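You operate a simulated robot arm through the tools that you are given. There is no shell and no other tool.

The job below is to be done with a simulated robot arm. You get a single attempt, and the scene is never put back.

Task
Take up the purple-tag ribbon slack, set pressure 1 and turn one stroke by hand.
Fine: motor off first; ribbon wound tight and pressure set before the stroke.

It is judged by the outcome, as a careful person would: the job done as asked, and still so three seconds after it is handed in. It fails if anything else is knocked over, pushed out of place, dropped, spilled or broken.

Robot
A 7-joint arm with a two-finger parallel gripper, fixed in place. Base frame: the origin is at the foot of the arm, x ahead of it, y to its left, z up. Lengths are in cm, angles in rad, forces in N, time in s.
With the tool pointing down near the work surface it reaches from about 44 to 90 cm from the base axis. Its first joint turns from -0.297 to 2.199 rad. Payload 1.57 kg.
The TCP is the grasp point between the finger pads, 3 cm short of the fingertips. In the tool frame z runs along the fingers and y along their closing line. Largest opening 8 cm; finger width 1.7, thickness 1.2; the body of the gripper, 4 by 8.2 cm, starts 8 cm behind the TCP.
Orientation is told as [roll, pitch, yaw] about the base's x, y, z axes, in that order, counted from this pose: with the fingers straight down and closing along the base's y, the tool's x points along the base's -x, its y along +y and its z along -z.

Tools
- The arm moves only by the tool step_arm. Its argument "targets" is a list of rows, each a list of 7 numbers: the shift along the base's x, y, z in units of 40 mm (1.0 is 40 mm), then the turn, a rotation vector about the base's x, y, z in units of 4 degrees (1.0 is 4 degrees), then the closure, from 0 (fully open) to 1 (shut). In form: [[dx, dy, dz, rx, ry, rz, hand], ...]. A call has 1 to 20 rows; each row shifts and turns the commanded pose from where the row before left it. A call with a number of a shift or a turn outside -1 to 1 is refused whole. Rows are played at 5 a second. More than 5 cm and 0.15 rad between two rows, or a gripper value outside its range, and nothing of the call is played. Where a pose cannot be reached the arm comes as near as it can. A force on the tool above 40 N (or 10 N above the force at the start of the call, whichever is more), or a blocked arm, ends the call early, and 0.2 s more pass. Each finger travels about 4.5 cm/s and halts on what it meets, pressing with about 24 N; the grip force reading is that of the motor and also rises with nothing between the fingers. The clock runs only during rows and for 0.2 s after the last one: add rows that do not move to give the fingers time. The reply holds the time, the measured pose of the TCP, the force on the tool along the base axes, the opening and the grip force, in the units named above and with some noise, with the torque about the TCP (base axes, N m) and any sound that the robot's microphone picked up.
- Cameras (640 x 400 px; columns grow to the right, rows downward): "scene" is fixed at [5.09, -49.98, 149.23]; the picture's right is [0.39, -0.92, 0.00], its down [-0.40, -0.17, -0.90] and it looks along [0.83, 0.35, -0.43] (base axes); focal length 214 px, centre (320, 200). "wrist" rides on the gripper at [7.2, -0.7, -12.2] in the tool frame; the picture's right is [0.09, 1.00, 0.00], its down [-0.84, 0.08, -0.54] and it looks along [-0.54, 0.05, 0.84] (tool axes); focal length 238 px, centre (320, 200).
- capture(camera): a new picture of that camera. No time passes.
- raise_lower(by): slides the trunk up (or, below 0, down) by that many cm; the arm rides with it, the base frame stays. It gives what a move gives, with no picture.
- measure_at(camera, pixels): for up to 12 pixels [column, row] of the newest picture of that camera ("zoom" is the newest enlarged one), the place [x, y, z] in the base frame of the surface seen there, good to about 0.2 cm. No time passes.
- close_up(camera, box): a new picture of the part [left, top, right, bottom] of that camera's present view, enlarged. No time passes.
- job_done(): hands the job in; it is judged then, once.

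Unless the task says otherwise, let go and move clear before handing in.

The tools are called after "Emit:" by a JSON object that holds its "fn" and its "kwargs". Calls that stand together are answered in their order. step_arm: Moves the arm, as the interface text tells. Its arguments: {"type":"object","properties":{"targets":{"type":"array","items":{"type":"array","items":{"type":"number"}}}},"required":["targets"]} The other tools are called the same way: raise_lower (by) slides the trunk up or down; capture (camera) takes a picture; measure_at (camera, pixels) gives the place of the surface under pixels of a picture; close_up (camera, box) takes an enlarged picture of a part of a camera's view; job_done () hands the job in.

At the start:

```text
t: 0.0
eef_pos: [43.26, -2.2, 151.06]
orientation: [0.0, -0.002, -0.001]
force: [-0.4, -0.2, 0.2]
moment: [0.01, 0.01, 0.04]
finger_gap: 7.99
grip_force: 0.0
trunk travel left (down, up): [-72.5, 6.5]
```

scene: 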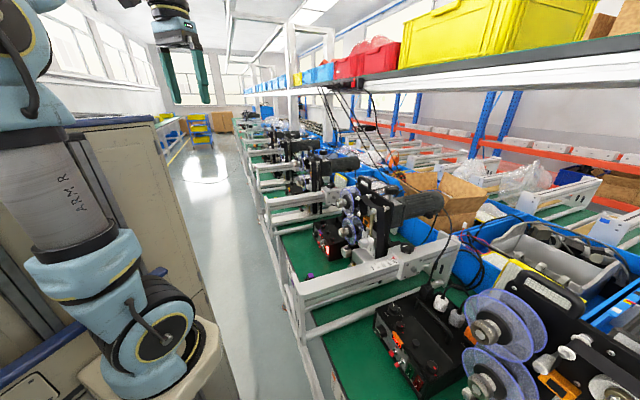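
wrist: 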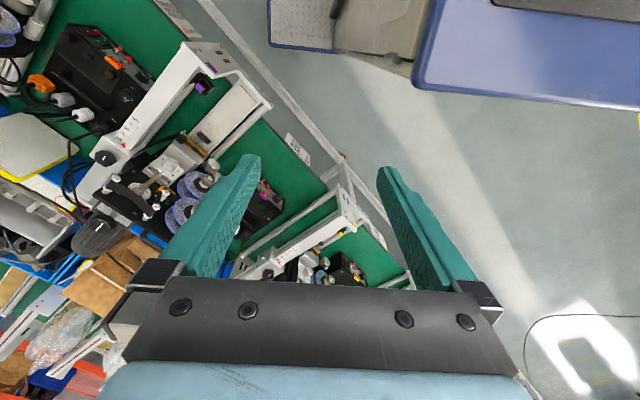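

The scene picture shows several ribbon coders on a green bench, and I see a purple tag near wrist pixel (203,85) and a purple thing near scene (310,275). I'll look closer before moving.

Emit:
{"fn": "close_up", "kwargs": {"camera": "scene", "box": [270, 150, 470, 290]}}

Emit:
{"fn": "close_up", "kwargs": {"camera": "scene", "box": [360, 260, 640, 400]}}

Emit:
{"fn": "close_up", "kwargs": {"camera": "wrist", "box": [0, 0, 280, 180]}}

Emit:
{"fn": "close_up", "kwargs": {"camera": "wrist", "box": [80, 120, 300, 260]}}

```text
2.86 times, centred on (370, 220) of scene
```

zoom: 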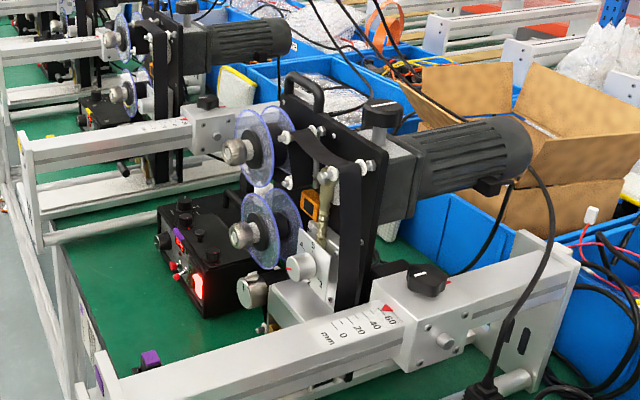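

```text
2.29 times, centred on (500, 330) of scene
```

zoom: 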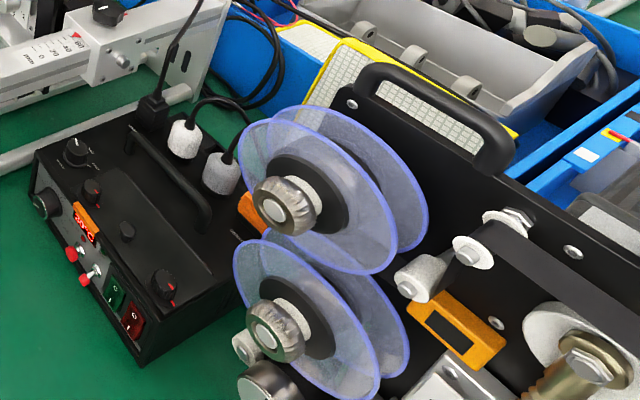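

```text
2.22 times, centred on (140, 90) of wrist
```

zoom: 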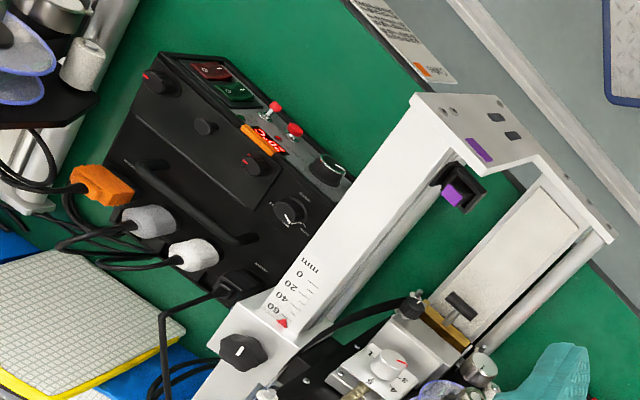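

```text
2.86 times, centred on (190, 190) of wrist
```

zoom: 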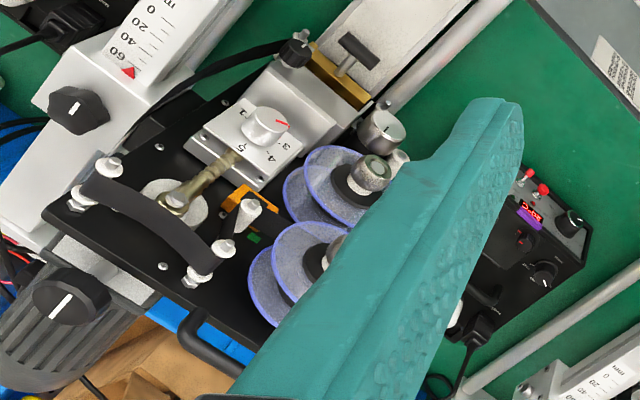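

The purple label sits on the middle machine: a rail tag at wrist (213,70) and a control box display near scene (328,235). I'll measure the main parts before moving.

Emit:
{"fn": "measure_at", "kwargs": {"camera": "scene", "pixels": [[345, 228], [352, 204], [358, 251], [376, 243], [325, 240], [338, 250], [430, 200], [403, 187], [420, 247], [365, 208], [318, 272], [300, 240]]}}

Emit:
{"fn": "close_up", "kwargs": {"camera": "scene", "box": [310, 180, 400, 270]}}

Emit:
{"fn": "close_up", "kwargs": {"camera": "scene", "box": [305, 210, 355, 260]}}

Emit:
{"fn": "close_up", "kwargs": {"camera": "wrist", "box": [110, 130, 200, 230]}}

Emit:
{"fn": "close_up", "kwargs": {"camera": "wrist", "box": [230, 170, 310, 240]}}

```text
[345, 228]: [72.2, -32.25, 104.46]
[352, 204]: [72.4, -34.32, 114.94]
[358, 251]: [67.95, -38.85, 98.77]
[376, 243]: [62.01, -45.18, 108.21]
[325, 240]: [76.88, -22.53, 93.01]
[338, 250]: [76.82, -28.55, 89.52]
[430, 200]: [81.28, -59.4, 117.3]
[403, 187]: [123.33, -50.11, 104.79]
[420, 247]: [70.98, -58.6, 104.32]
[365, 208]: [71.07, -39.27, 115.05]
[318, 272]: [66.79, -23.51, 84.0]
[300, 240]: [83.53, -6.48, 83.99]
```

```text
4.44 times, centred on (355, 225) of scene
```

zoom: 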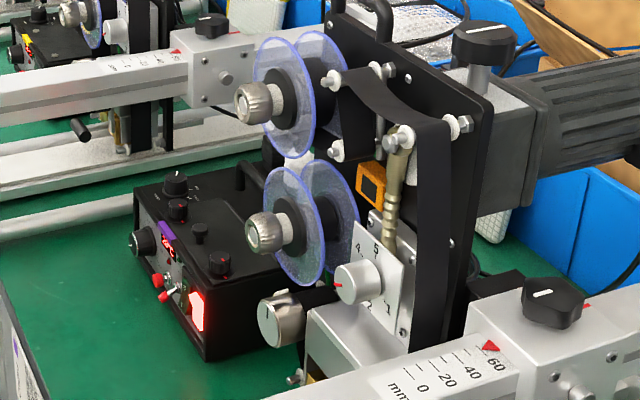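

```text
8.00 times, centred on (330, 235) of scene
```

zoom: 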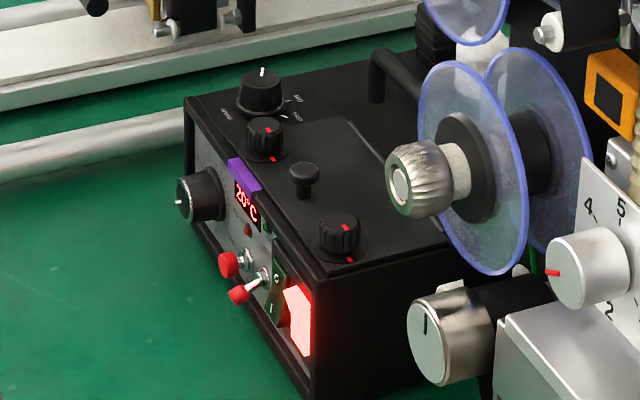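

```text
4.00 times, centred on (155, 180) of wrist
```

zoom: 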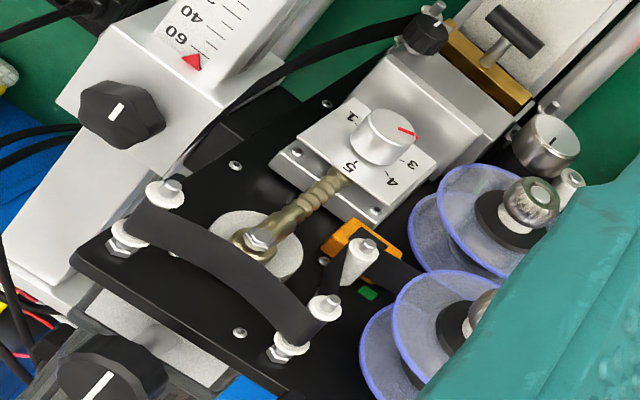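

```text
5.71 times, centred on (270, 205) of wrist
```

zoom: 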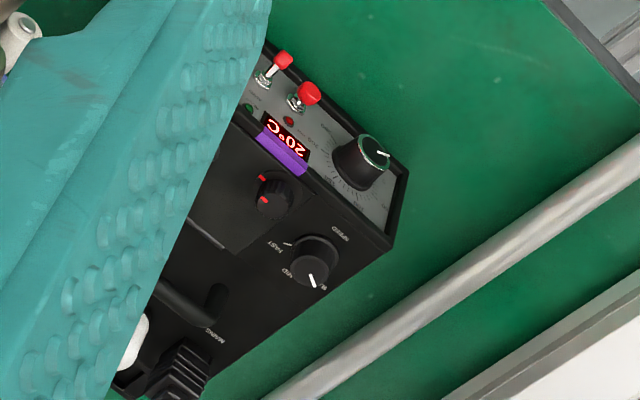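

The red rocker at scene zoom (300,315) is lit, and two red toggles sit beside it. I need the labels and exact geometry, so I'll measure the knobs through the zoom.

Emit:
{"fn": "close_up", "kwargs": {"camera": "scene", "box": [310, 180, 400, 270]}}

Emit:
{"fn": "measure_at", "kwargs": {"camera": "zoom", "pixels": [[253, 105], [262, 232], [268, 325], [352, 285], [158, 280], [165, 296], [182, 288], [197, 310], [205, 345], [140, 200], [140, 270], [300, 340]]}}

Emit:
{"fn": "measure_at", "kwargs": {"camera": "zoom", "pixels": [[485, 30], [485, 75], [400, 135], [360, 110], [430, 230], [335, 80], [462, 125], [500, 150], [550, 295], [370, 190], [390, 250], [380, 75]]}}

```text
4.44 times, centred on (355, 225) of scene
```

zoom: 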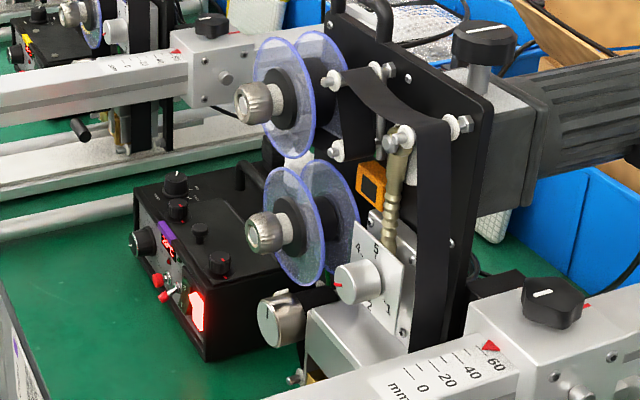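

```text
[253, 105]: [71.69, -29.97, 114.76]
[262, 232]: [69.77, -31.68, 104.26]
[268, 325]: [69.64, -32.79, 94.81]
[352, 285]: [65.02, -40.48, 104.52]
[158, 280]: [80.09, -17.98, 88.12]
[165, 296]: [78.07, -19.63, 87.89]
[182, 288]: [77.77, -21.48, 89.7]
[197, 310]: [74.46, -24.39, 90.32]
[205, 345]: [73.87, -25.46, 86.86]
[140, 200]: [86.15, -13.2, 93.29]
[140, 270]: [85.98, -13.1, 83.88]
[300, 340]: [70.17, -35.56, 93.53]
```

```text
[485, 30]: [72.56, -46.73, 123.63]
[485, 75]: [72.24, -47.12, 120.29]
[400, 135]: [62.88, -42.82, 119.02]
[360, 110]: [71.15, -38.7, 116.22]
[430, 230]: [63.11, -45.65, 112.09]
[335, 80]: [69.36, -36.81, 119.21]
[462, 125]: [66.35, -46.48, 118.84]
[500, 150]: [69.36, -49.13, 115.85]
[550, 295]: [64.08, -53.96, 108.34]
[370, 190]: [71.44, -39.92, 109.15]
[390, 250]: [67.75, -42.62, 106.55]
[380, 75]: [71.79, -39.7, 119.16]
```

The box front runs from about (86,-13) to (74,-25), so the machine faces roughly (-0.7,+0.7). I'll measure rails and other obstacles in both pictures to build a map.

Emit:
{"fn": "capture", "kwargs": {"camera": "wrist"}}

Emit:
{"fn": "measure_at", "kwargs": {"camera": "wrist", "pixels": [[185, 42], [215, 45], [270, 105], [100, 160], [120, 130], [203, 88], [160, 15], [190, 20], [250, 100], [215, 130], [195, 145], [183, 165]]}}

Emit:
{"fn": "measure_at", "kwargs": {"camera": "scene", "pixels": [[300, 290], [305, 330], [400, 265], [450, 240], [280, 215], [340, 205], [290, 260], [322, 240], [400, 250], [330, 340], [440, 262], [300, 400]]}}

Emit:
{"fn": "measure_at", "kwargs": {"camera": "wrist", "pixels": [[170, 163], [151, 186], [205, 170], [195, 182], [105, 157], [122, 185], [148, 222], [105, 228], [160, 205], [268, 187], [282, 200], [262, 200]]}}

```text
taken
```

wrist: 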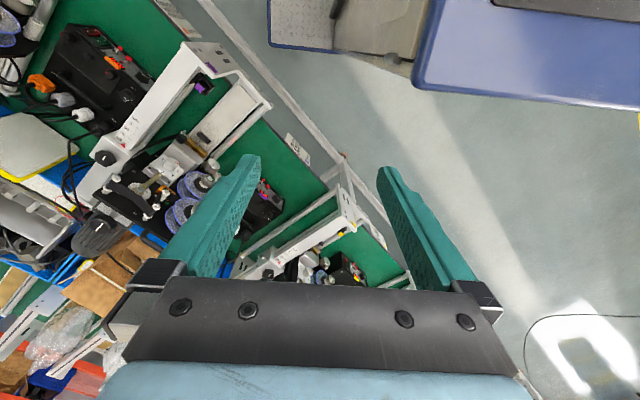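

```text
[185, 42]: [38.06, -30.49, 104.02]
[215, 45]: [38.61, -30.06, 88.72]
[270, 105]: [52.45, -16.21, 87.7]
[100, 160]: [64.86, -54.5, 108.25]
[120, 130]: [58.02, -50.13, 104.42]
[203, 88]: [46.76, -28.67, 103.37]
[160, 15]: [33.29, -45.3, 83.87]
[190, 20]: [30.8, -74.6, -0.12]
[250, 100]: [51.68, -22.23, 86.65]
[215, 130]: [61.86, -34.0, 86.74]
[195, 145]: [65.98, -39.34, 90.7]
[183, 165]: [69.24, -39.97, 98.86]
```

```text
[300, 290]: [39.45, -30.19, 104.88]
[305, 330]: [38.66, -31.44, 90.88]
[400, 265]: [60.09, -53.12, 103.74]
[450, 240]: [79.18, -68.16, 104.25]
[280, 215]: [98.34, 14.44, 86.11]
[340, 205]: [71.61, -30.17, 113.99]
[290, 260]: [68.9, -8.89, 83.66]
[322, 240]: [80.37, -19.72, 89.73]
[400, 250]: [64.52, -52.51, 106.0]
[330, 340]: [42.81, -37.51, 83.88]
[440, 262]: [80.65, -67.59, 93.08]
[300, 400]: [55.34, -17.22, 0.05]
```

```text
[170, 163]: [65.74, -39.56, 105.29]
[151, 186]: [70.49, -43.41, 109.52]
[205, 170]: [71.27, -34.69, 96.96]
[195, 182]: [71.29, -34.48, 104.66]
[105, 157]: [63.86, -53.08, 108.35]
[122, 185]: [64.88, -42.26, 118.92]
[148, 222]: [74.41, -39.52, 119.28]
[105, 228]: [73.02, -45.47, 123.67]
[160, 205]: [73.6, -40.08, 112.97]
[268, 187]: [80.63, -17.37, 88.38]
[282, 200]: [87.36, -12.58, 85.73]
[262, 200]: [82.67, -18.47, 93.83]
```

The machine depth axis is about (0.71,-0.71,0), and the knobs face the aisle toward the arm. I'll check the heights of the cabinet and frame around the arm before I turn the hand to look at the panel.

Emit:
{"fn": "measure_at", "kwargs": {"camera": "wrist", "pixels": [[500, 80], [340, 40], [420, 40], [600, 110], [345, 190], [350, 220], [400, 275], [40, 70], [115, 60], [30, 200], [280, 110], [560, 10]]}}

Emit:
{"fn": "measure_at", "kwargs": {"camera": "scene", "pixels": [[110, 122], [60, 160], [150, 180], [190, 310], [130, 270], [40, 200], [150, 330], [20, 60], [170, 30], [180, 80], [200, 80], [240, 130]]}}

Emit:
{"fn": "close_up", "kwargs": {"camera": "scene", "box": [0, 0, 240, 400]}}

```text
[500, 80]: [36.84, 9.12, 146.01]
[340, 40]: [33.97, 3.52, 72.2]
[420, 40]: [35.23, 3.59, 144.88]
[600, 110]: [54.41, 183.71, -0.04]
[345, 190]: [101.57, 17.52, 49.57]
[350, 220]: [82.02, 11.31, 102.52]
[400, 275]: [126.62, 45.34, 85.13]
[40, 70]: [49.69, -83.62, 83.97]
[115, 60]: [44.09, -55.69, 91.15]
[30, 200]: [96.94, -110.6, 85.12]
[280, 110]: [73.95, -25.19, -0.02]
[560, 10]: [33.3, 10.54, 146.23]
```

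```text
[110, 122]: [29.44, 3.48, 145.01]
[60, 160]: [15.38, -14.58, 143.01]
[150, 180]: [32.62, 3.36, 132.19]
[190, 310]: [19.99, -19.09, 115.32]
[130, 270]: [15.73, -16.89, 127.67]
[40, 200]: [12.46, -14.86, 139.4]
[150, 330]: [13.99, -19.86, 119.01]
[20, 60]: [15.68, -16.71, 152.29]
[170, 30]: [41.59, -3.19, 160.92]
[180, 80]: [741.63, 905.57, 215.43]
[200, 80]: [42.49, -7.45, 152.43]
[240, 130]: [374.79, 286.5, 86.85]
```

```text
1.00 times, centred on (120, 200) of scene (not enlarged: the box is as wide or as high as the picture)
```

zoom: 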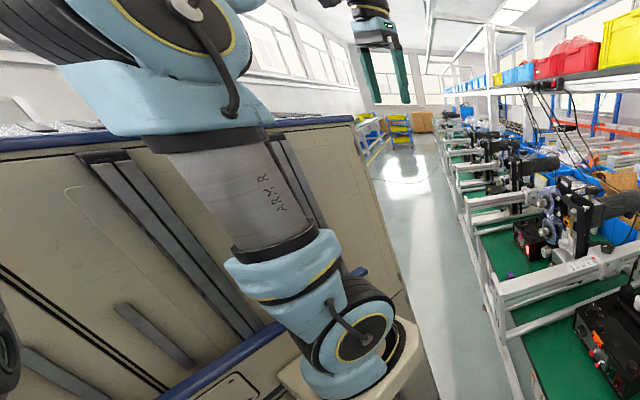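

The cabinet top is at z≈146 with its side near y=3.4, x<37, so I'll first move forward and right away from it while turning the hand -45° about the vertical.

Emit:
{"fn": "step_arm", "kwargs": {"targets": [[0.8, -0.5, 0, 0, 0, -1, 0], [0.8, -0.5, 0, 0, 0, -1, 0], [0.8, -0.5, 0, 0, 0, -1, 0], [0.8, -0.5, 0, 0, 0, -1, 0], [0.8, -0.5, 0, 0, 0, -1, 0], [0, 0, 0, 0, 0, -1, 0], [0, 0, 0, 0, 0, -1, 0], [0, 0, 0, 0, 0, -1, 0], [0, 0, 0, 0, 0, -1, 0], [0, 0, 0, 0, 0, -1, 0], [0, 0, 0, 0, 0, -1, 0], [0, 0, 0, 0, 0, -0.25, 0]]}}

Emit:
{"fn": "raise_lower", "kwargs": {"by": -25}}

Emit:
{"fn": "capture", "kwargs": {"camera": "scene"}}

Emit:
{"fn": "capture", "kwargs": {"camera": "wrist"}}

```text
t: 2.6
eef_pos: [58.46, -12.27, 149.91]
orientation: [0.001, -0.002, -0.787]
force: [-0.9, 0.4, -0.4]
moment: [-0.02, 0.01, 0.0]
finger_gap: 8.02
grip_force: 0.1
out of reach, approached as far as the arm can: row 4, 5
trunk travel left (down, up): [-72.5, 6.5]
```

```text
t: 5.2
eef_pos: [58.5, -12.2, 125.01]
orientation: [0.002, -0.001, -0.786]
force: [0.5, -0.7, 0.2]
moment: [0.02, 0.01, 0.01]
finger_gap: 8.03
grip_force: 0.0
trunk travel left (down, up): [-47.5, 31.5]
```

```text
taken
```

scene: 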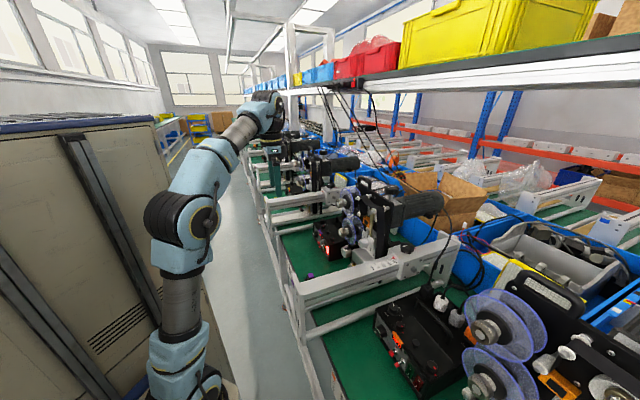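

```text
taken
```

wrist: 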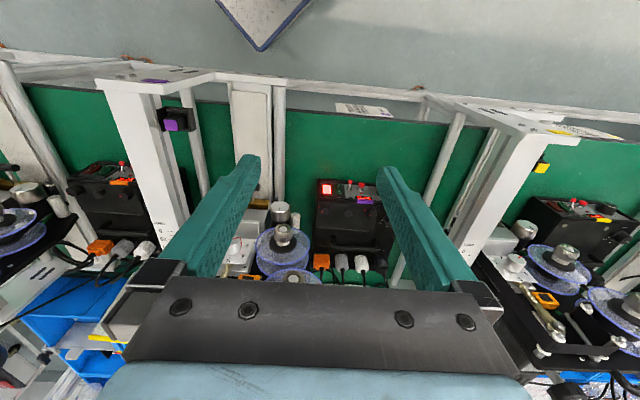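

The wrist view now shows the purple control box at (355,210) with the lit red rocker at (327,188). I'll enlarge it and the other parts.

Emit:
{"fn": "close_up", "kwargs": {"camera": "wrist", "box": [300, 165, 400, 240]}}

Emit:
{"fn": "close_up", "kwargs": {"camera": "wrist", "box": [140, 70, 220, 140]}}

Emit:
{"fn": "close_up", "kwargs": {"camera": "wrist", "box": [220, 190, 320, 290]}}

Emit:
{"fn": "close_up", "kwargs": {"camera": "scene", "box": [335, 175, 415, 265]}}

```text
5.33 times, centred on (350, 202) of wrist
```

zoom: 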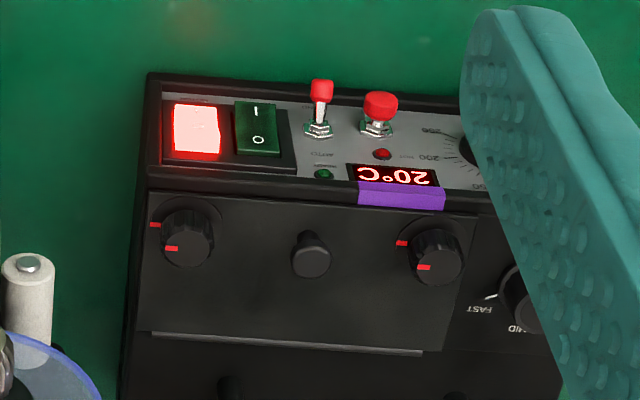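

```text
5.71 times, centred on (180, 105) of wrist
```

zoom: 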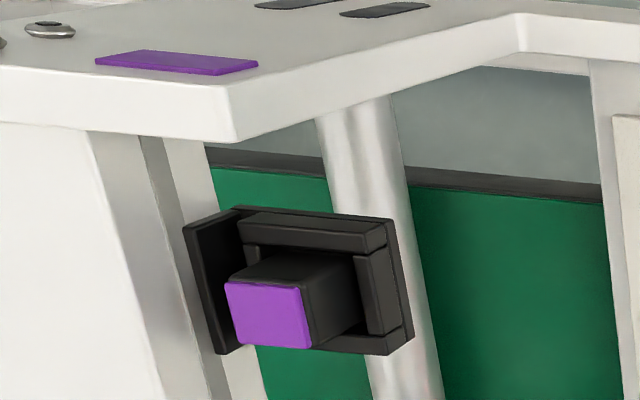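

```text
4.00 times, centred on (270, 240) of wrist
```

zoom: 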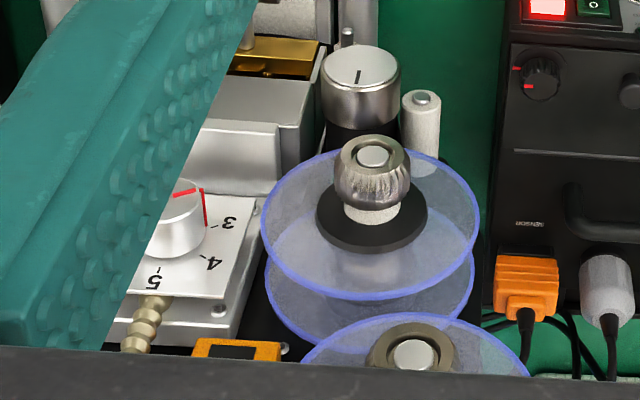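

```text
4.44 times, centred on (375, 220) of scene
```

zoom: 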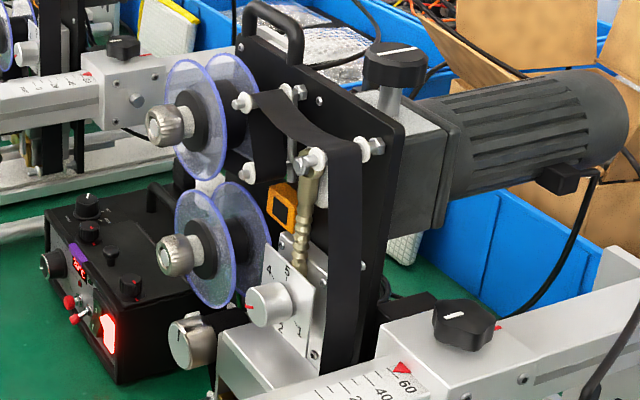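

The panel labels are too small to read, and the pressure knob points near 3. I'll tilt the hand 44° toward the machine and move lower so the wrist camera looks at the panel face.

Emit:
{"fn": "step_arm", "kwargs": {"targets": [[0, 0, 0, -0.7, -0.7, 0, 0], [0, 0, 0, -0.7, -0.7, 0, 0], [0, 0, 0, -0.7, -0.7, 0, 0], [0, 0, 0, -0.7, -0.7, 0, 0], [0, 0, 0, -0.7, -0.7, 0, 0], [0, 0, 0, -0.7, -0.7, 0, 0], [0, 0, 0, -0.7, -0.7, 0, 0], [0, 0, 0, -0.7, -0.7, 0, 0], [0, 0, 0, -0.7, -0.7, 0, 0], [0, 0, 0, -0.7, -0.7, 0, 0], [0, 0, 0, -0.7, -0.7, 0, 0]]}}

Emit:
{"fn": "capture", "kwargs": {"camera": "wrist"}}

Emit:
{"fn": "capture", "kwargs": {"camera": "scene"}}

```text
t: 7.6
eef_pos: [58.41, -12.14, 125.0]
orientation: [0.002, -0.765, -0.785]
force: [0.2, 0.9, 0.7]
moment: [-0.03, 0.0, -0.01]
finger_gap: 8.0
grip_force: 0.1
trunk travel left (down, up): [-47.5, 31.5]
```

```text
taken
```

wrist: 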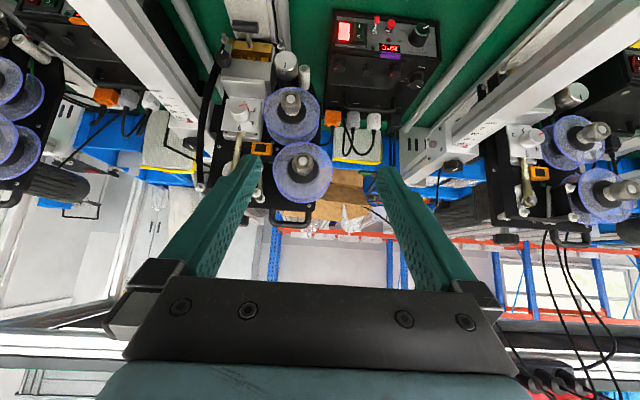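

```text
taken
```

scene: 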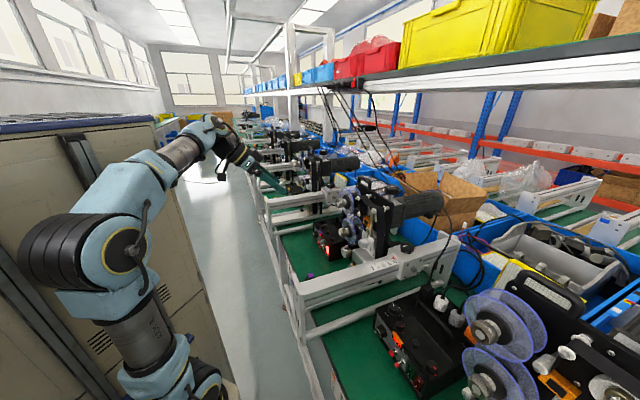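

The view is the machine's front, turned upside down in the picture; the panel is at (385,45) and the two reels at (292,112) and (302,170). Next I'll enlarge the panel, pressure plate, and ribbon path.

Emit:
{"fn": "close_up", "kwargs": {"camera": "wrist", "box": [325, 5, 445, 75]}}

Emit:
{"fn": "close_up", "kwargs": {"camera": "wrist", "box": [205, 60, 345, 220]}}

Emit:
{"fn": "close_up", "kwargs": {"camera": "wrist", "box": [210, 85, 270, 135]}}

Emit:
{"fn": "close_up", "kwargs": {"camera": "wrist", "box": [330, 8, 380, 58]}}

```text
5.33 times, centred on (385, 40) of wrist
```

zoom: 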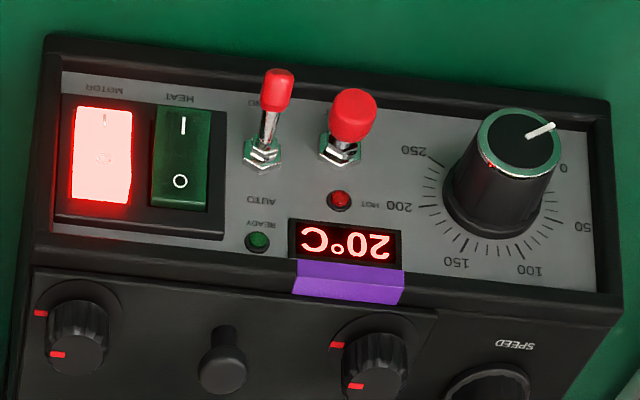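

```text
2.50 times, centred on (275, 140) of wrist
```

zoom: 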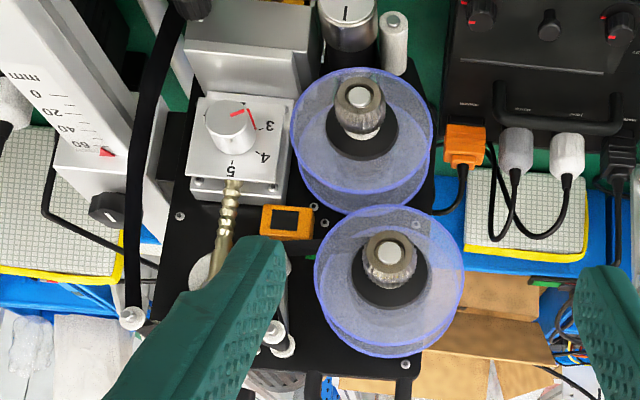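

```text
8.00 times, centred on (240, 110) of wrist
```

zoom: 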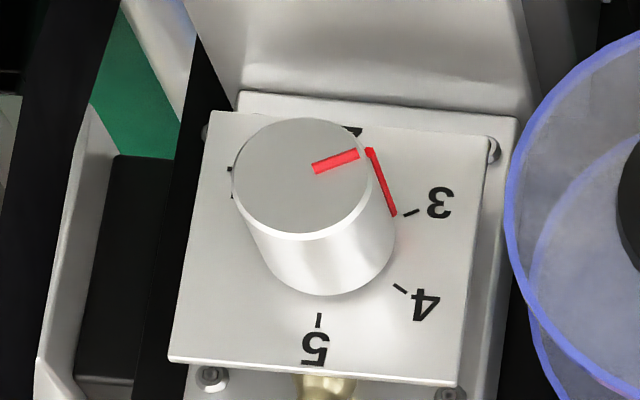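

```text
8.00 times, centred on (355, 33) of wrist
```

zoom: 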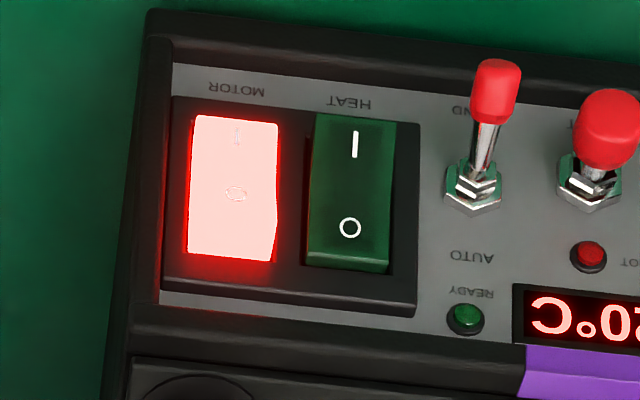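

The MOTOR rocker at wrist (348,33) is lit with its O half toward the box top, and HEAT is off. I'll measure the rocker, panel face, and knobs precisely.

Emit:
{"fn": "measure_at", "kwargs": {"camera": "zoom", "pixels": [[195, 125], [272, 130], [192, 250], [270, 255], [235, 190], [355, 125], [350, 260], [140, 300], [150, 20], [440, 130], [400, 285], [160, 340]]}}

Emit:
{"fn": "measure_at", "kwargs": {"camera": "wrist", "pixels": [[238, 111], [232, 125], [291, 100], [292, 96], [301, 158], [296, 160], [285, 63], [283, 70], [305, 70], [215, 70], [262, 150], [240, 140]]}}

Emit:
{"fn": "close_up", "kwargs": {"camera": "wrist", "box": [265, 80, 335, 200]}}

```text
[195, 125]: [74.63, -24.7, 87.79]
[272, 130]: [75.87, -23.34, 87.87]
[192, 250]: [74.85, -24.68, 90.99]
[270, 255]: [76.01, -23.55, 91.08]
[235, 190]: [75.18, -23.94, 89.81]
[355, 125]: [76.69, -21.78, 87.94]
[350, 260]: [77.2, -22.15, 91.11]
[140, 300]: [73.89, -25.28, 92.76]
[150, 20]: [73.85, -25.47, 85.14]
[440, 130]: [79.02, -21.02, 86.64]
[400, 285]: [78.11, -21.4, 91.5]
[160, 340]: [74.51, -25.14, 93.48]
```

```text
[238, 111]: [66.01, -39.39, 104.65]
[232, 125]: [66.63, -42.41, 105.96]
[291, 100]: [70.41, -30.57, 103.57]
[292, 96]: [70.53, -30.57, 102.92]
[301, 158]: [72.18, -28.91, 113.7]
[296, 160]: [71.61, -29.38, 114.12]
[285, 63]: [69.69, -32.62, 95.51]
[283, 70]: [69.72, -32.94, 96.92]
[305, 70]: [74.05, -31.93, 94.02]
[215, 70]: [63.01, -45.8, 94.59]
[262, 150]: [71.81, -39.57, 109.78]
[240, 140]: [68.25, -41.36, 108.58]
```

```text
3.33 times, centred on (300, 140) of wrist
```

zoom: 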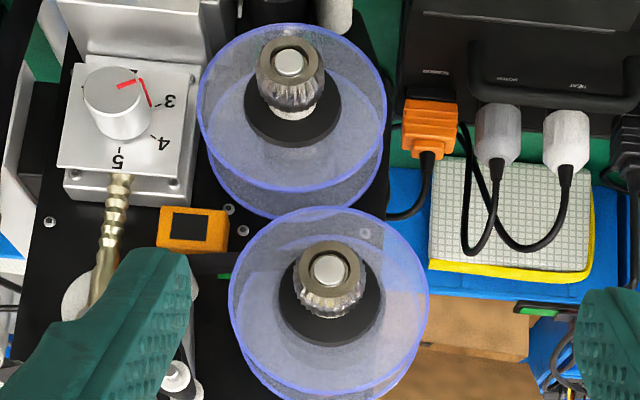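

The MOTOR rocker spans about t=35.3–37.2 along the panel, z 87.8–91, with face at depth s≈70.2. I'll check the arm's elbow clearance, then shut the fingers and lower the trunk with the hand out in front of the bench.

Emit:
{"fn": "measure_at", "kwargs": {"camera": "scene", "pixels": [[50, 250], [25, 245], [125, 245], [130, 170], [95, 290], [180, 150], [215, 125], [205, 385], [150, 370], [20, 270], [60, 220], [165, 300]]}}

Emit:
{"fn": "step_arm", "kwargs": {"targets": [[0, 0, 0, 0, 0, 0, 1], [0, 0, 0, 0, 0, 0, 1], [0, 0, 0, 0, 0, 0, 1], [0, 0, 0, 0, 0, 0, 1], [0, 0, 0, 0, 0, 0, 1]]}}

```text
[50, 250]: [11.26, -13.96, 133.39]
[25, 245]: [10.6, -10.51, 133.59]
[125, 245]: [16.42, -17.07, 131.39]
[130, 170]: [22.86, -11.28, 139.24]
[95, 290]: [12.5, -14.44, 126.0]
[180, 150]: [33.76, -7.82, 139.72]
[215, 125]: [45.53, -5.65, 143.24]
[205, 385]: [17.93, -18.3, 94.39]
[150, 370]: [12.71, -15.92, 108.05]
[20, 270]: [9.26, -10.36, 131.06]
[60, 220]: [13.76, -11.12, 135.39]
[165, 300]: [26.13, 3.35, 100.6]
```

```text
t: 8.8
eef_pos: [58.35, -12.2, 124.93]
orientation: [0.001, -0.76, -0.785]
force: [1.0, 1.1, -0.2]
moment: [0.0, -0.01, 0.0]
finger_gap: 0.01
grip_force: 14.6
trunk travel left (down, up): [-47.5, 31.5]
```

The fingers are shut (gap 0.01), and the elbow sits clear on the -y side of the cabinet. I'll lower the trunk in two parts and check contact.

Emit:
{"fn": "raise_lower", "kwargs": {"by": -15}}

Emit:
{"fn": "raise_lower", "kwargs": {"by": -10}}

Emit:
{"fn": "capture", "kwargs": {"camera": "scene"}}

Emit:
{"fn": "capture", "kwargs": {"camera": "wrist"}}

```text
t: 10.5
eef_pos: [58.44, -12.08, 110.07]
orientation: [0.003, -0.76, -0.786]
force: [-0.5, 0.6, -1.1]
moment: [-0.03, 0.01, 0.0]
finger_gap: 0.0
grip_force: 21.4
trunk travel left (down, up): [-32.5, 46.5]
```

```text
t: 11.9
eef_pos: [58.47, -12.16, 99.95]
orientation: [0.002, -0.763, -0.786]
force: [-0.8, -0.1, -0.3]
moment: [0.01, 0.03, 0.02]
finger_gap: 0.0
grip_force: 21.2
trunk travel left (down, up): [-22.5, 56.5]
```

```text
taken
```

scene: 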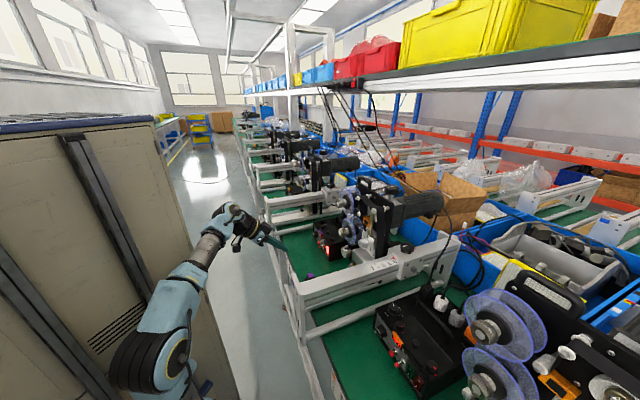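

```text
taken
```

wrist: 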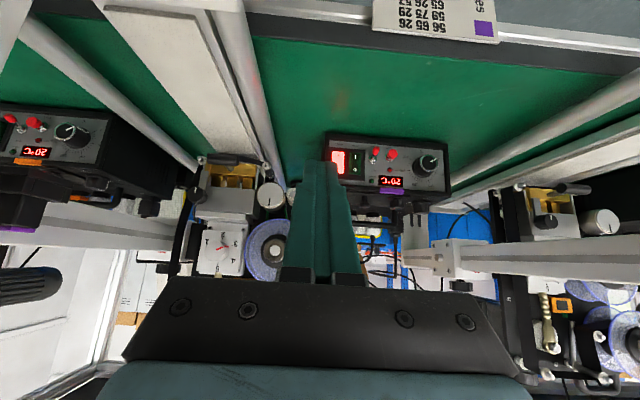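

A plate at wrist (440,15) carries numbers and a purple mark, and the pressure plate can be seen at (215,250). I'll enlarge both, and the panel.

Emit:
{"fn": "close_up", "kwargs": {"camera": "wrist", "box": [360, 0, 510, 60]}}

Emit:
{"fn": "close_up", "kwargs": {"camera": "wrist", "box": [190, 215, 270, 285]}}

Emit:
{"fn": "close_up", "kwargs": {"camera": "wrist", "box": [320, 130, 450, 210]}}

Emit:
{"fn": "close_up", "kwargs": {"camera": "scene", "box": [335, 175, 415, 265]}}

```text
4.27 times, centred on (435, 30) of wrist
```

zoom: 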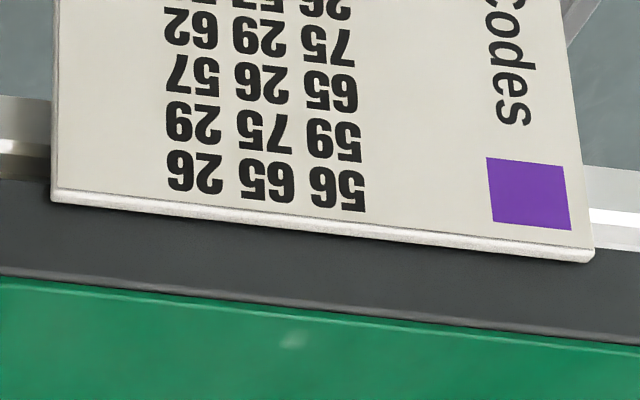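

```text
5.71 times, centred on (230, 250) of wrist
```

zoom: 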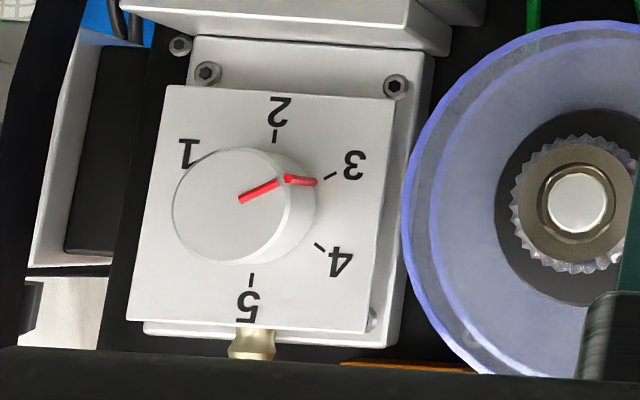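

```text
4.92 times, centred on (385, 170) of wrist
```

zoom: 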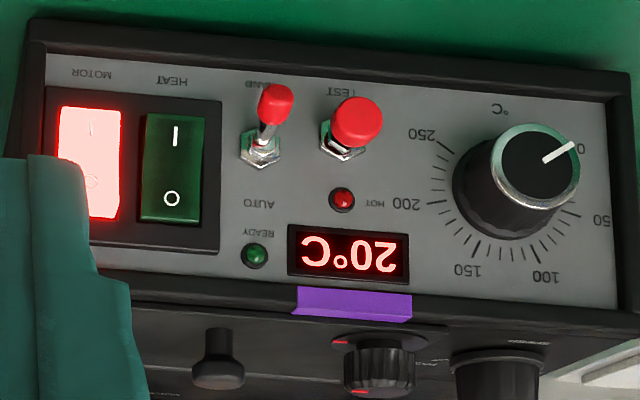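

```text
4.44 times, centred on (375, 220) of scene
```

zoom: 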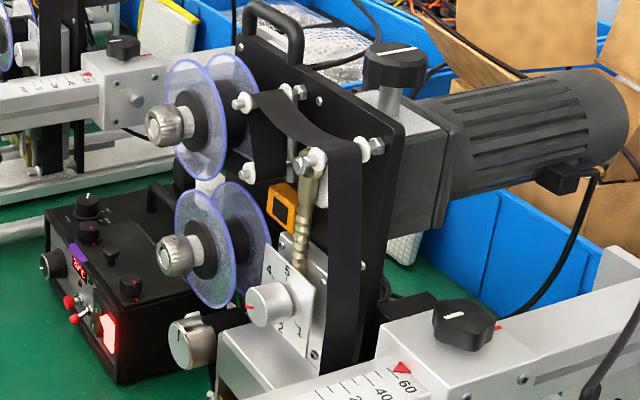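

The panel reads MOTOR lit (on), HEAT off, toggle on HAND; the pressure pointer sits at 3. I'll bring the shut fingertips in front of the O half of MOTOR, stopping ~3 cm short.

Emit:
{"fn": "step_arm", "kwargs": {"targets": [[0.62, -0.37, -0.4, 0, 0, 0, 1], [0.62, -0.37, -0.4, 0, 0, 0, 1], [0.62, -0.37, -0.4, 0, 0, 0, 1], [0.62, -0.37, -0.4, 0, 0, 0, 1], [0.62, -0.37, -0.36, 0, 0, 0, 1], [0, 0, 0, 0, 0, 0, 1]]}}

Emit:
{"fn": "capture", "kwargs": {"camera": "wrist"}}

Emit:
{"fn": "close_up", "kwargs": {"camera": "scene", "box": [290, 200, 370, 270]}}

```text
t: 13.3
eef_pos: [71.09, -19.42, 92.23]
orientation: [0.003, -0.759, -0.784]
force: [-0.4, -0.2, 0.5]
moment: [0.01, -0.02, 0.0]
finger_gap: 0.01
grip_force: 20.5
trunk travel left (down, up): [-22.5, 56.5]
```

```text
taken
```

wrist: 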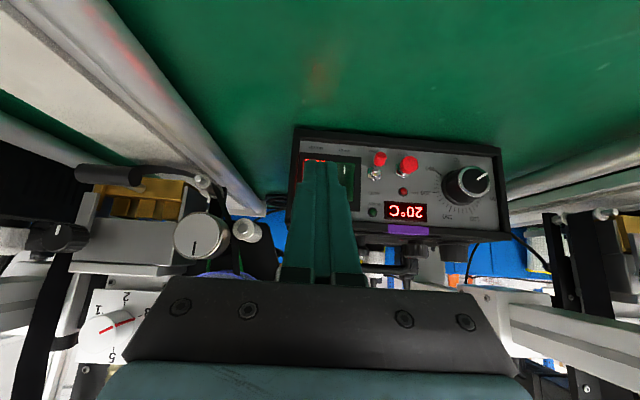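

```text
5.71 times, centred on (330, 235) of scene
```

zoom: 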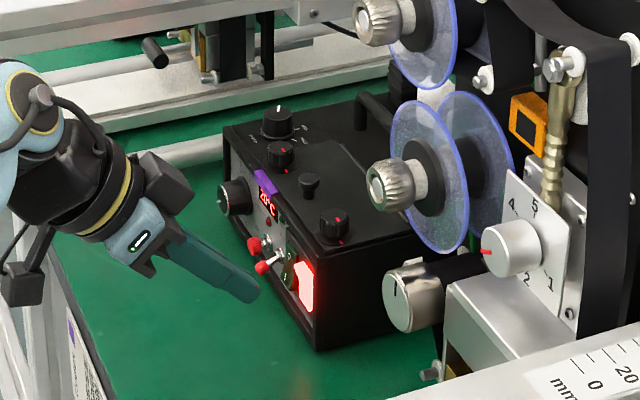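

The fingertip is ~3 cm in front of the panel at t=36.5, about 0.4 too far toward HEAT. I'll shift sideways and advance slowly along the machine depth.

Emit:
{"fn": "step_arm", "kwargs": {"targets": [[-0.08, -0.08, 0, 0, 0, 0, 1], [0.21, -0.21, 0, 0, 0, 0, 1], [0.21, -0.21, 0, 0, 0, 0, 1], [0.05, -0.05, 0, 0, 0, 0, 1], [0.05, -0.05, 0, 0, 0, 0, 1], [0.03, -0.03, 0, 0, 0, 0, 1]]}}

Emit:
{"fn": "close_up", "kwargs": {"camera": "scene", "box": [310, 220, 350, 255]}}

Emit:
{"fn": "close_up", "kwargs": {"camera": "wrist", "box": [270, 110, 450, 220]}}

```text
t: 14.7
eef_pos: [72.78, -22.03, 92.16]
orientation: [0.002, -0.761, -0.785]
force: [-1.6, 0.3, -0.6]
moment: [-0.02, 0.04, -0.02]
finger_gap: 0.01
grip_force: 22.1
trunk travel left (down, up): [-22.5, 56.5]
```

```text
11.43 times, centred on (330, 238) of scene
```

zoom: 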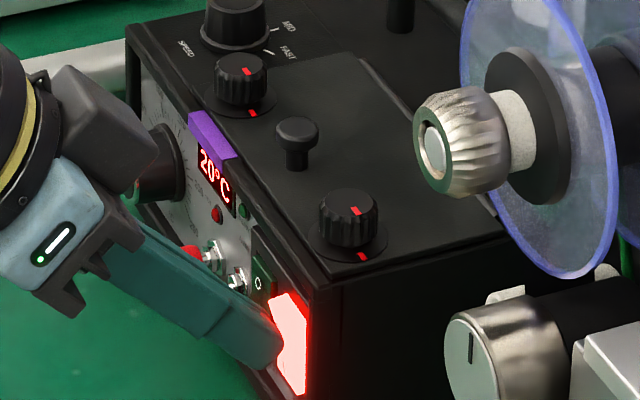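

```text
3.56 times, centred on (360, 165) of wrist
```

zoom: 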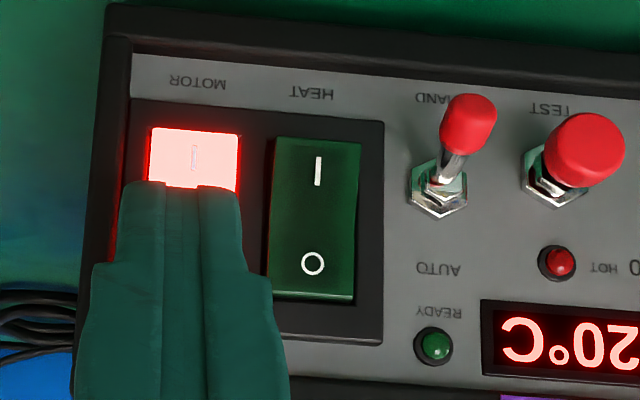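

The fingertip lines up with the MOTOR rocker in wrist zoom (180,190), but looks slightly low toward its middle. I'll raise 0.5 cm and press in gently in small steps.

Emit:
{"fn": "step_arm", "kwargs": {"targets": [[0, 0, 0.125, 0, 0, 0, 1], [0.04, -0.04, 0, 0, 0, 0, 1], [0.04, -0.04, 0, 0, 0, 0, 1], [0.04, -0.04, 0, 0, 0, 0, 1], [0, 0, 0, 0, 0, 0, 1]]}}

Emit:
{"fn": "close_up", "kwargs": {"camera": "wrist", "box": [270, 110, 450, 220]}}

```text
t: 15.9
eef_pos: [73.1, -22.45, 92.85]
orientation: [0.005, -0.765, -0.788]
force: [-10.4, 6.8, 19.8]
moment: [-0.17, -0.24, -0.21]
finger_gap: 0.03
grip_force: 21.1
trunk travel left (down, up): [-22.5, 56.5]
heard: click
```

```text
3.56 times, centred on (360, 165) of wrist
```

zoom: 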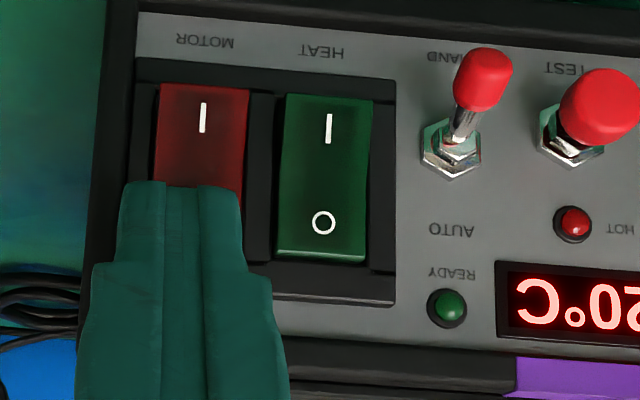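

I heard the click and the MOTOR light is out with I raised. I'll back away from the panel and rise to study the ribbon path.

Emit:
{"fn": "step_arm", "kwargs": {"targets": [[-0.1, 0.1, 0.03, 0, 0, 0, 1], [-0.5, 0.5, 0.1, 0, 0, 0, 1], [-0.5, 0.5, 0.2, 0, 0, 0, 1], [-0.6, 0.3, 0.8, 0, 0, 0, 1], [-0.6, 0.3, 1, 0, 0, 0, 1], [-0.6, 0.1, 1, 0, 0, 0, 1]]}}

Emit:
{"fn": "capture", "kwargs": {"camera": "wrist"}}

Emit:
{"fn": "close_up", "kwargs": {"camera": "scene", "box": [340, 185, 390, 230]}}

Emit:
{"fn": "close_up", "kwargs": {"camera": "scene", "box": [340, 215, 390, 265]}}

Emit:
{"fn": "close_up", "kwargs": {"camera": "scene", "box": [295, 145, 355, 215]}}

Emit:
{"fn": "close_up", "kwargs": {"camera": "scene", "box": [460, 290, 640, 400]}}

```text
t: 17.3
eef_pos: [61.44, -15.23, 105.26]
orientation: [0.0, -0.761, -0.783]
force: [0.4, 0.8, -1.2]
moment: [-0.03, 0.02, 0.0]
finger_gap: 0.0
grip_force: 21.5
trunk travel left (down, up): [-22.5, 56.5]
heard: click
```

```text
taken
```

wrist: 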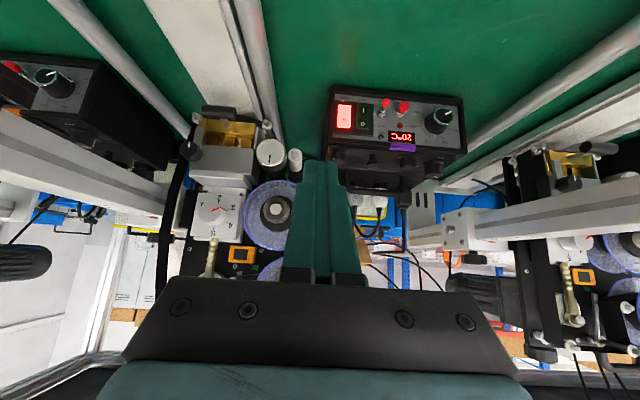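

```text
8.89 times, centred on (365, 208) of scene
```

zoom: 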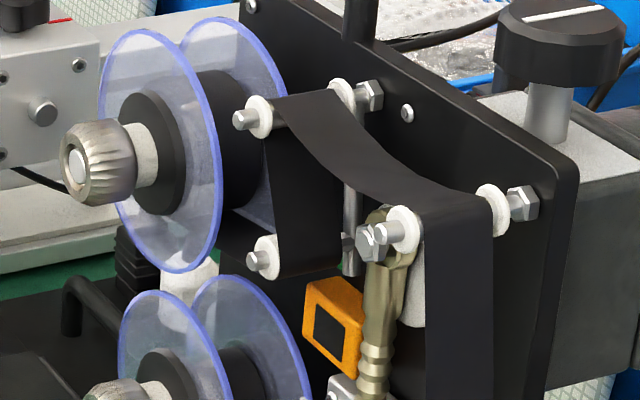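

```text
8.00 times, centred on (365, 240) of scene
```

zoom: 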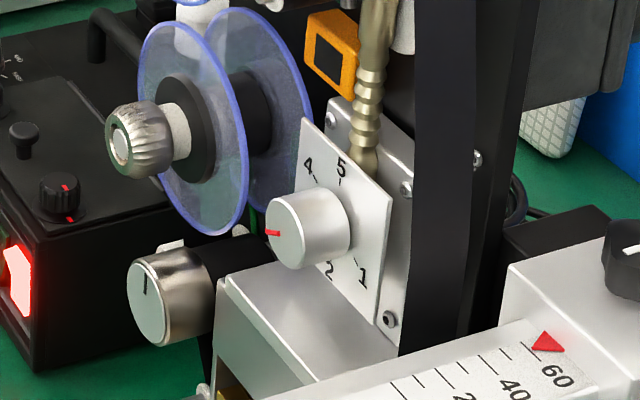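

```text
5.71 times, centred on (325, 180) of scene
```

zoom: 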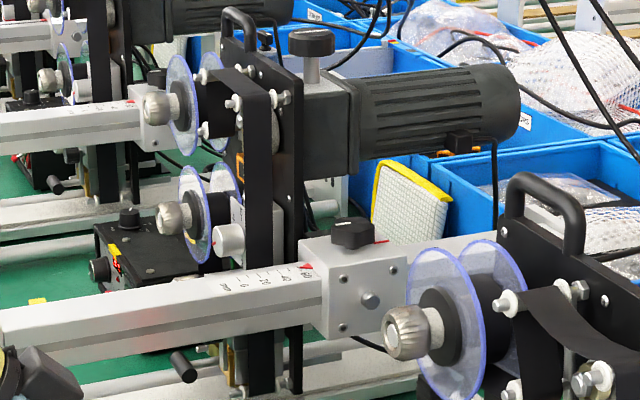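

```text
3.56 times, centred on (550, 345) of scene
```

zoom: 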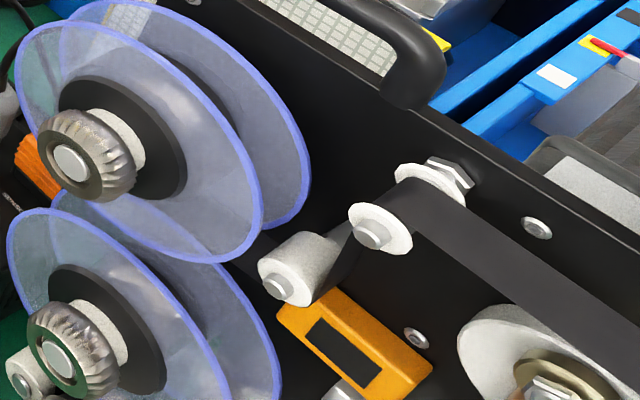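

I heard a second click during the retreat, and the rocker at wrist (343,115) looks lit again. I'll zoom in on it to see which half is in.

Emit:
{"fn": "close_up", "kwargs": {"camera": "wrist", "box": [325, 85, 405, 150]}}

Emit:
{"fn": "close_up", "kwargs": {"camera": "scene", "box": [315, 225, 350, 258]}}

```text
6.15 times, centred on (365, 118) of wrist
```

zoom: 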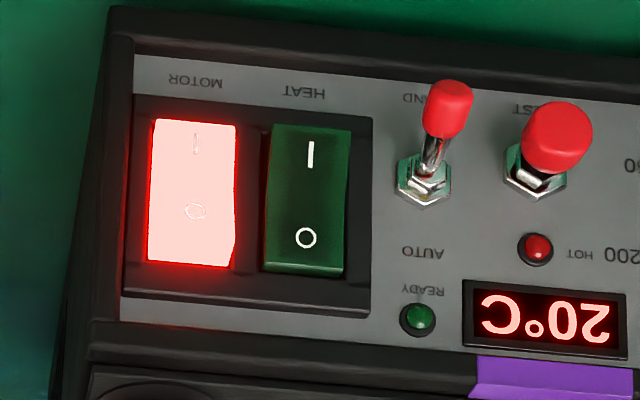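

```text
12.12 times, centred on (332, 242) of scene
```

zoom: 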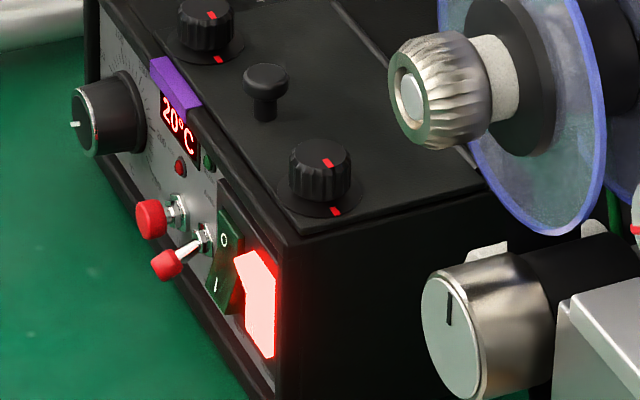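

The MOTOR rocker is back on, so the slanted tip likely touched the I half as it left. I'll stand the hand steeper (about 22° from vertical) so only the O half can be touched, then come back in front.

Emit:
{"fn": "step_arm", "kwargs": {"targets": [[0, 0, 0, 0.7, 0.7, 0, 1], [0, 0, 0, 0.7, 0.7, 0, 1], [0, 0, 0, 0.7, 0.7, 0, 1], [0, 0, 0, 0.7, 0.7, 0, 1], [0, 0, 0, 0.7, 0.7, 0, 1], [0, 0, 0, 0.35, 0.35, 0, 1]]}}

Emit:
{"fn": "step_arm", "kwargs": {"targets": [[0.7, -0.4, -0.75, 0, 0, 0, 1], [0.7, -0.4, -0.75, 0, 0, 0, 1], [0.7, -0.4, -0.75, 0, 0, 0, 1], [0.43, -0.18, -0.75, 0, 0, 0, 1], [0, 0, 0, 0, 0, 0, 1]]}}

Emit:
{"fn": "capture", "kwargs": {"camera": "wrist"}}

Emit:
{"fn": "close_up", "kwargs": {"camera": "scene", "box": [290, 200, 370, 270]}}

```text
t: 18.7
eef_pos: [61.59, -15.35, 105.22]
orientation: [0.002, -0.38, -0.784]
force: [-0.3, -0.6, 0.8]
moment: [0.0, -0.01, 0.01]
finger_gap: 0.0
grip_force: 21.0
trunk travel left (down, up): [-22.5, 56.5]
```

```text
t: 19.9
eef_pos: [72.05, -20.85, 93.27]
orientation: [0.003, -0.381, -0.785]
force: [-1.1, -0.6, -0.2]
moment: [0.01, -0.02, 0.0]
finger_gap: 0.0
grip_force: 21.3
trunk travel left (down, up): [-22.5, 56.5]
```

```text
taken
```

wrist: 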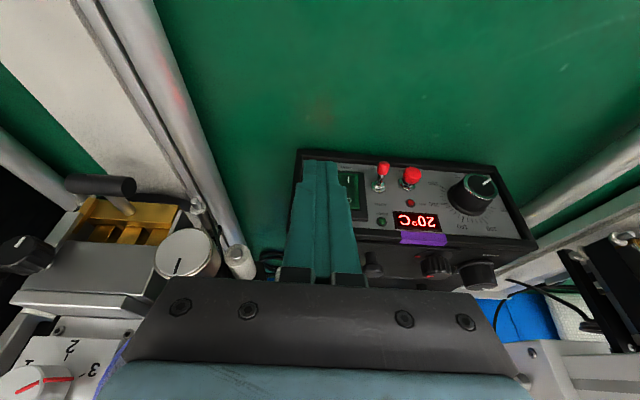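

```text
5.71 times, centred on (330, 235) of scene
```

zoom: 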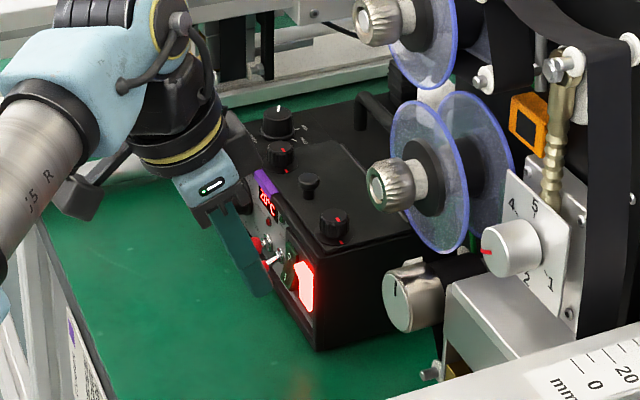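

The fingers stand in front of the MOTOR rocker at depth s=65.7. I'll advance until contact and press in small steps.

Emit:
{"fn": "step_arm", "kwargs": {"targets": [[0.17, -0.18, -0.02, 0, 0, 0, 1], [0.16, -0.17, -0.02, 0, 0, 0, 1], [0.04, -0.04, 0, 0, 0, 0, 1], [0.04, -0.04, 0, 0, 0, 0, 1], [0.04, -0.04, 0, 0, 0, 0, 1], [0, 0, 0, 0, 0, 0, 1]]}}

Emit:
{"fn": "close_up", "kwargs": {"camera": "wrist", "box": [270, 130, 450, 240]}}

Emit:
{"fn": "close_up", "kwargs": {"camera": "scene", "box": [310, 220, 350, 255]}}

```text
t: 21.3
eef_pos: [73.51, -22.7, 93.04]
orientation: [0.002, -0.38, -0.786]
force: [-0.3, -0.7, -0.1]
moment: [0.02, -0.01, 0.0]
finger_gap: 0.0
grip_force: 20.5
trunk travel left (down, up): [-22.5, 56.5]
heard: click
```

```text
3.56 times, centred on (360, 185) of wrist
```

zoom: 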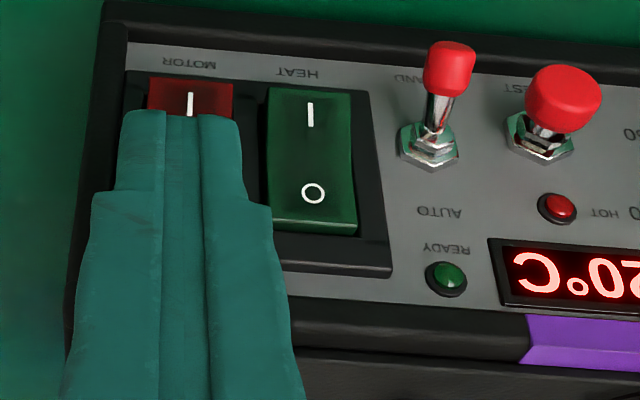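

```text
11.43 times, centred on (330, 238) of scene
```

zoom: 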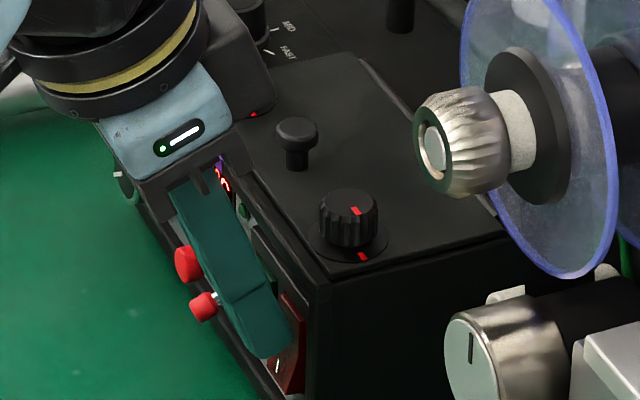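

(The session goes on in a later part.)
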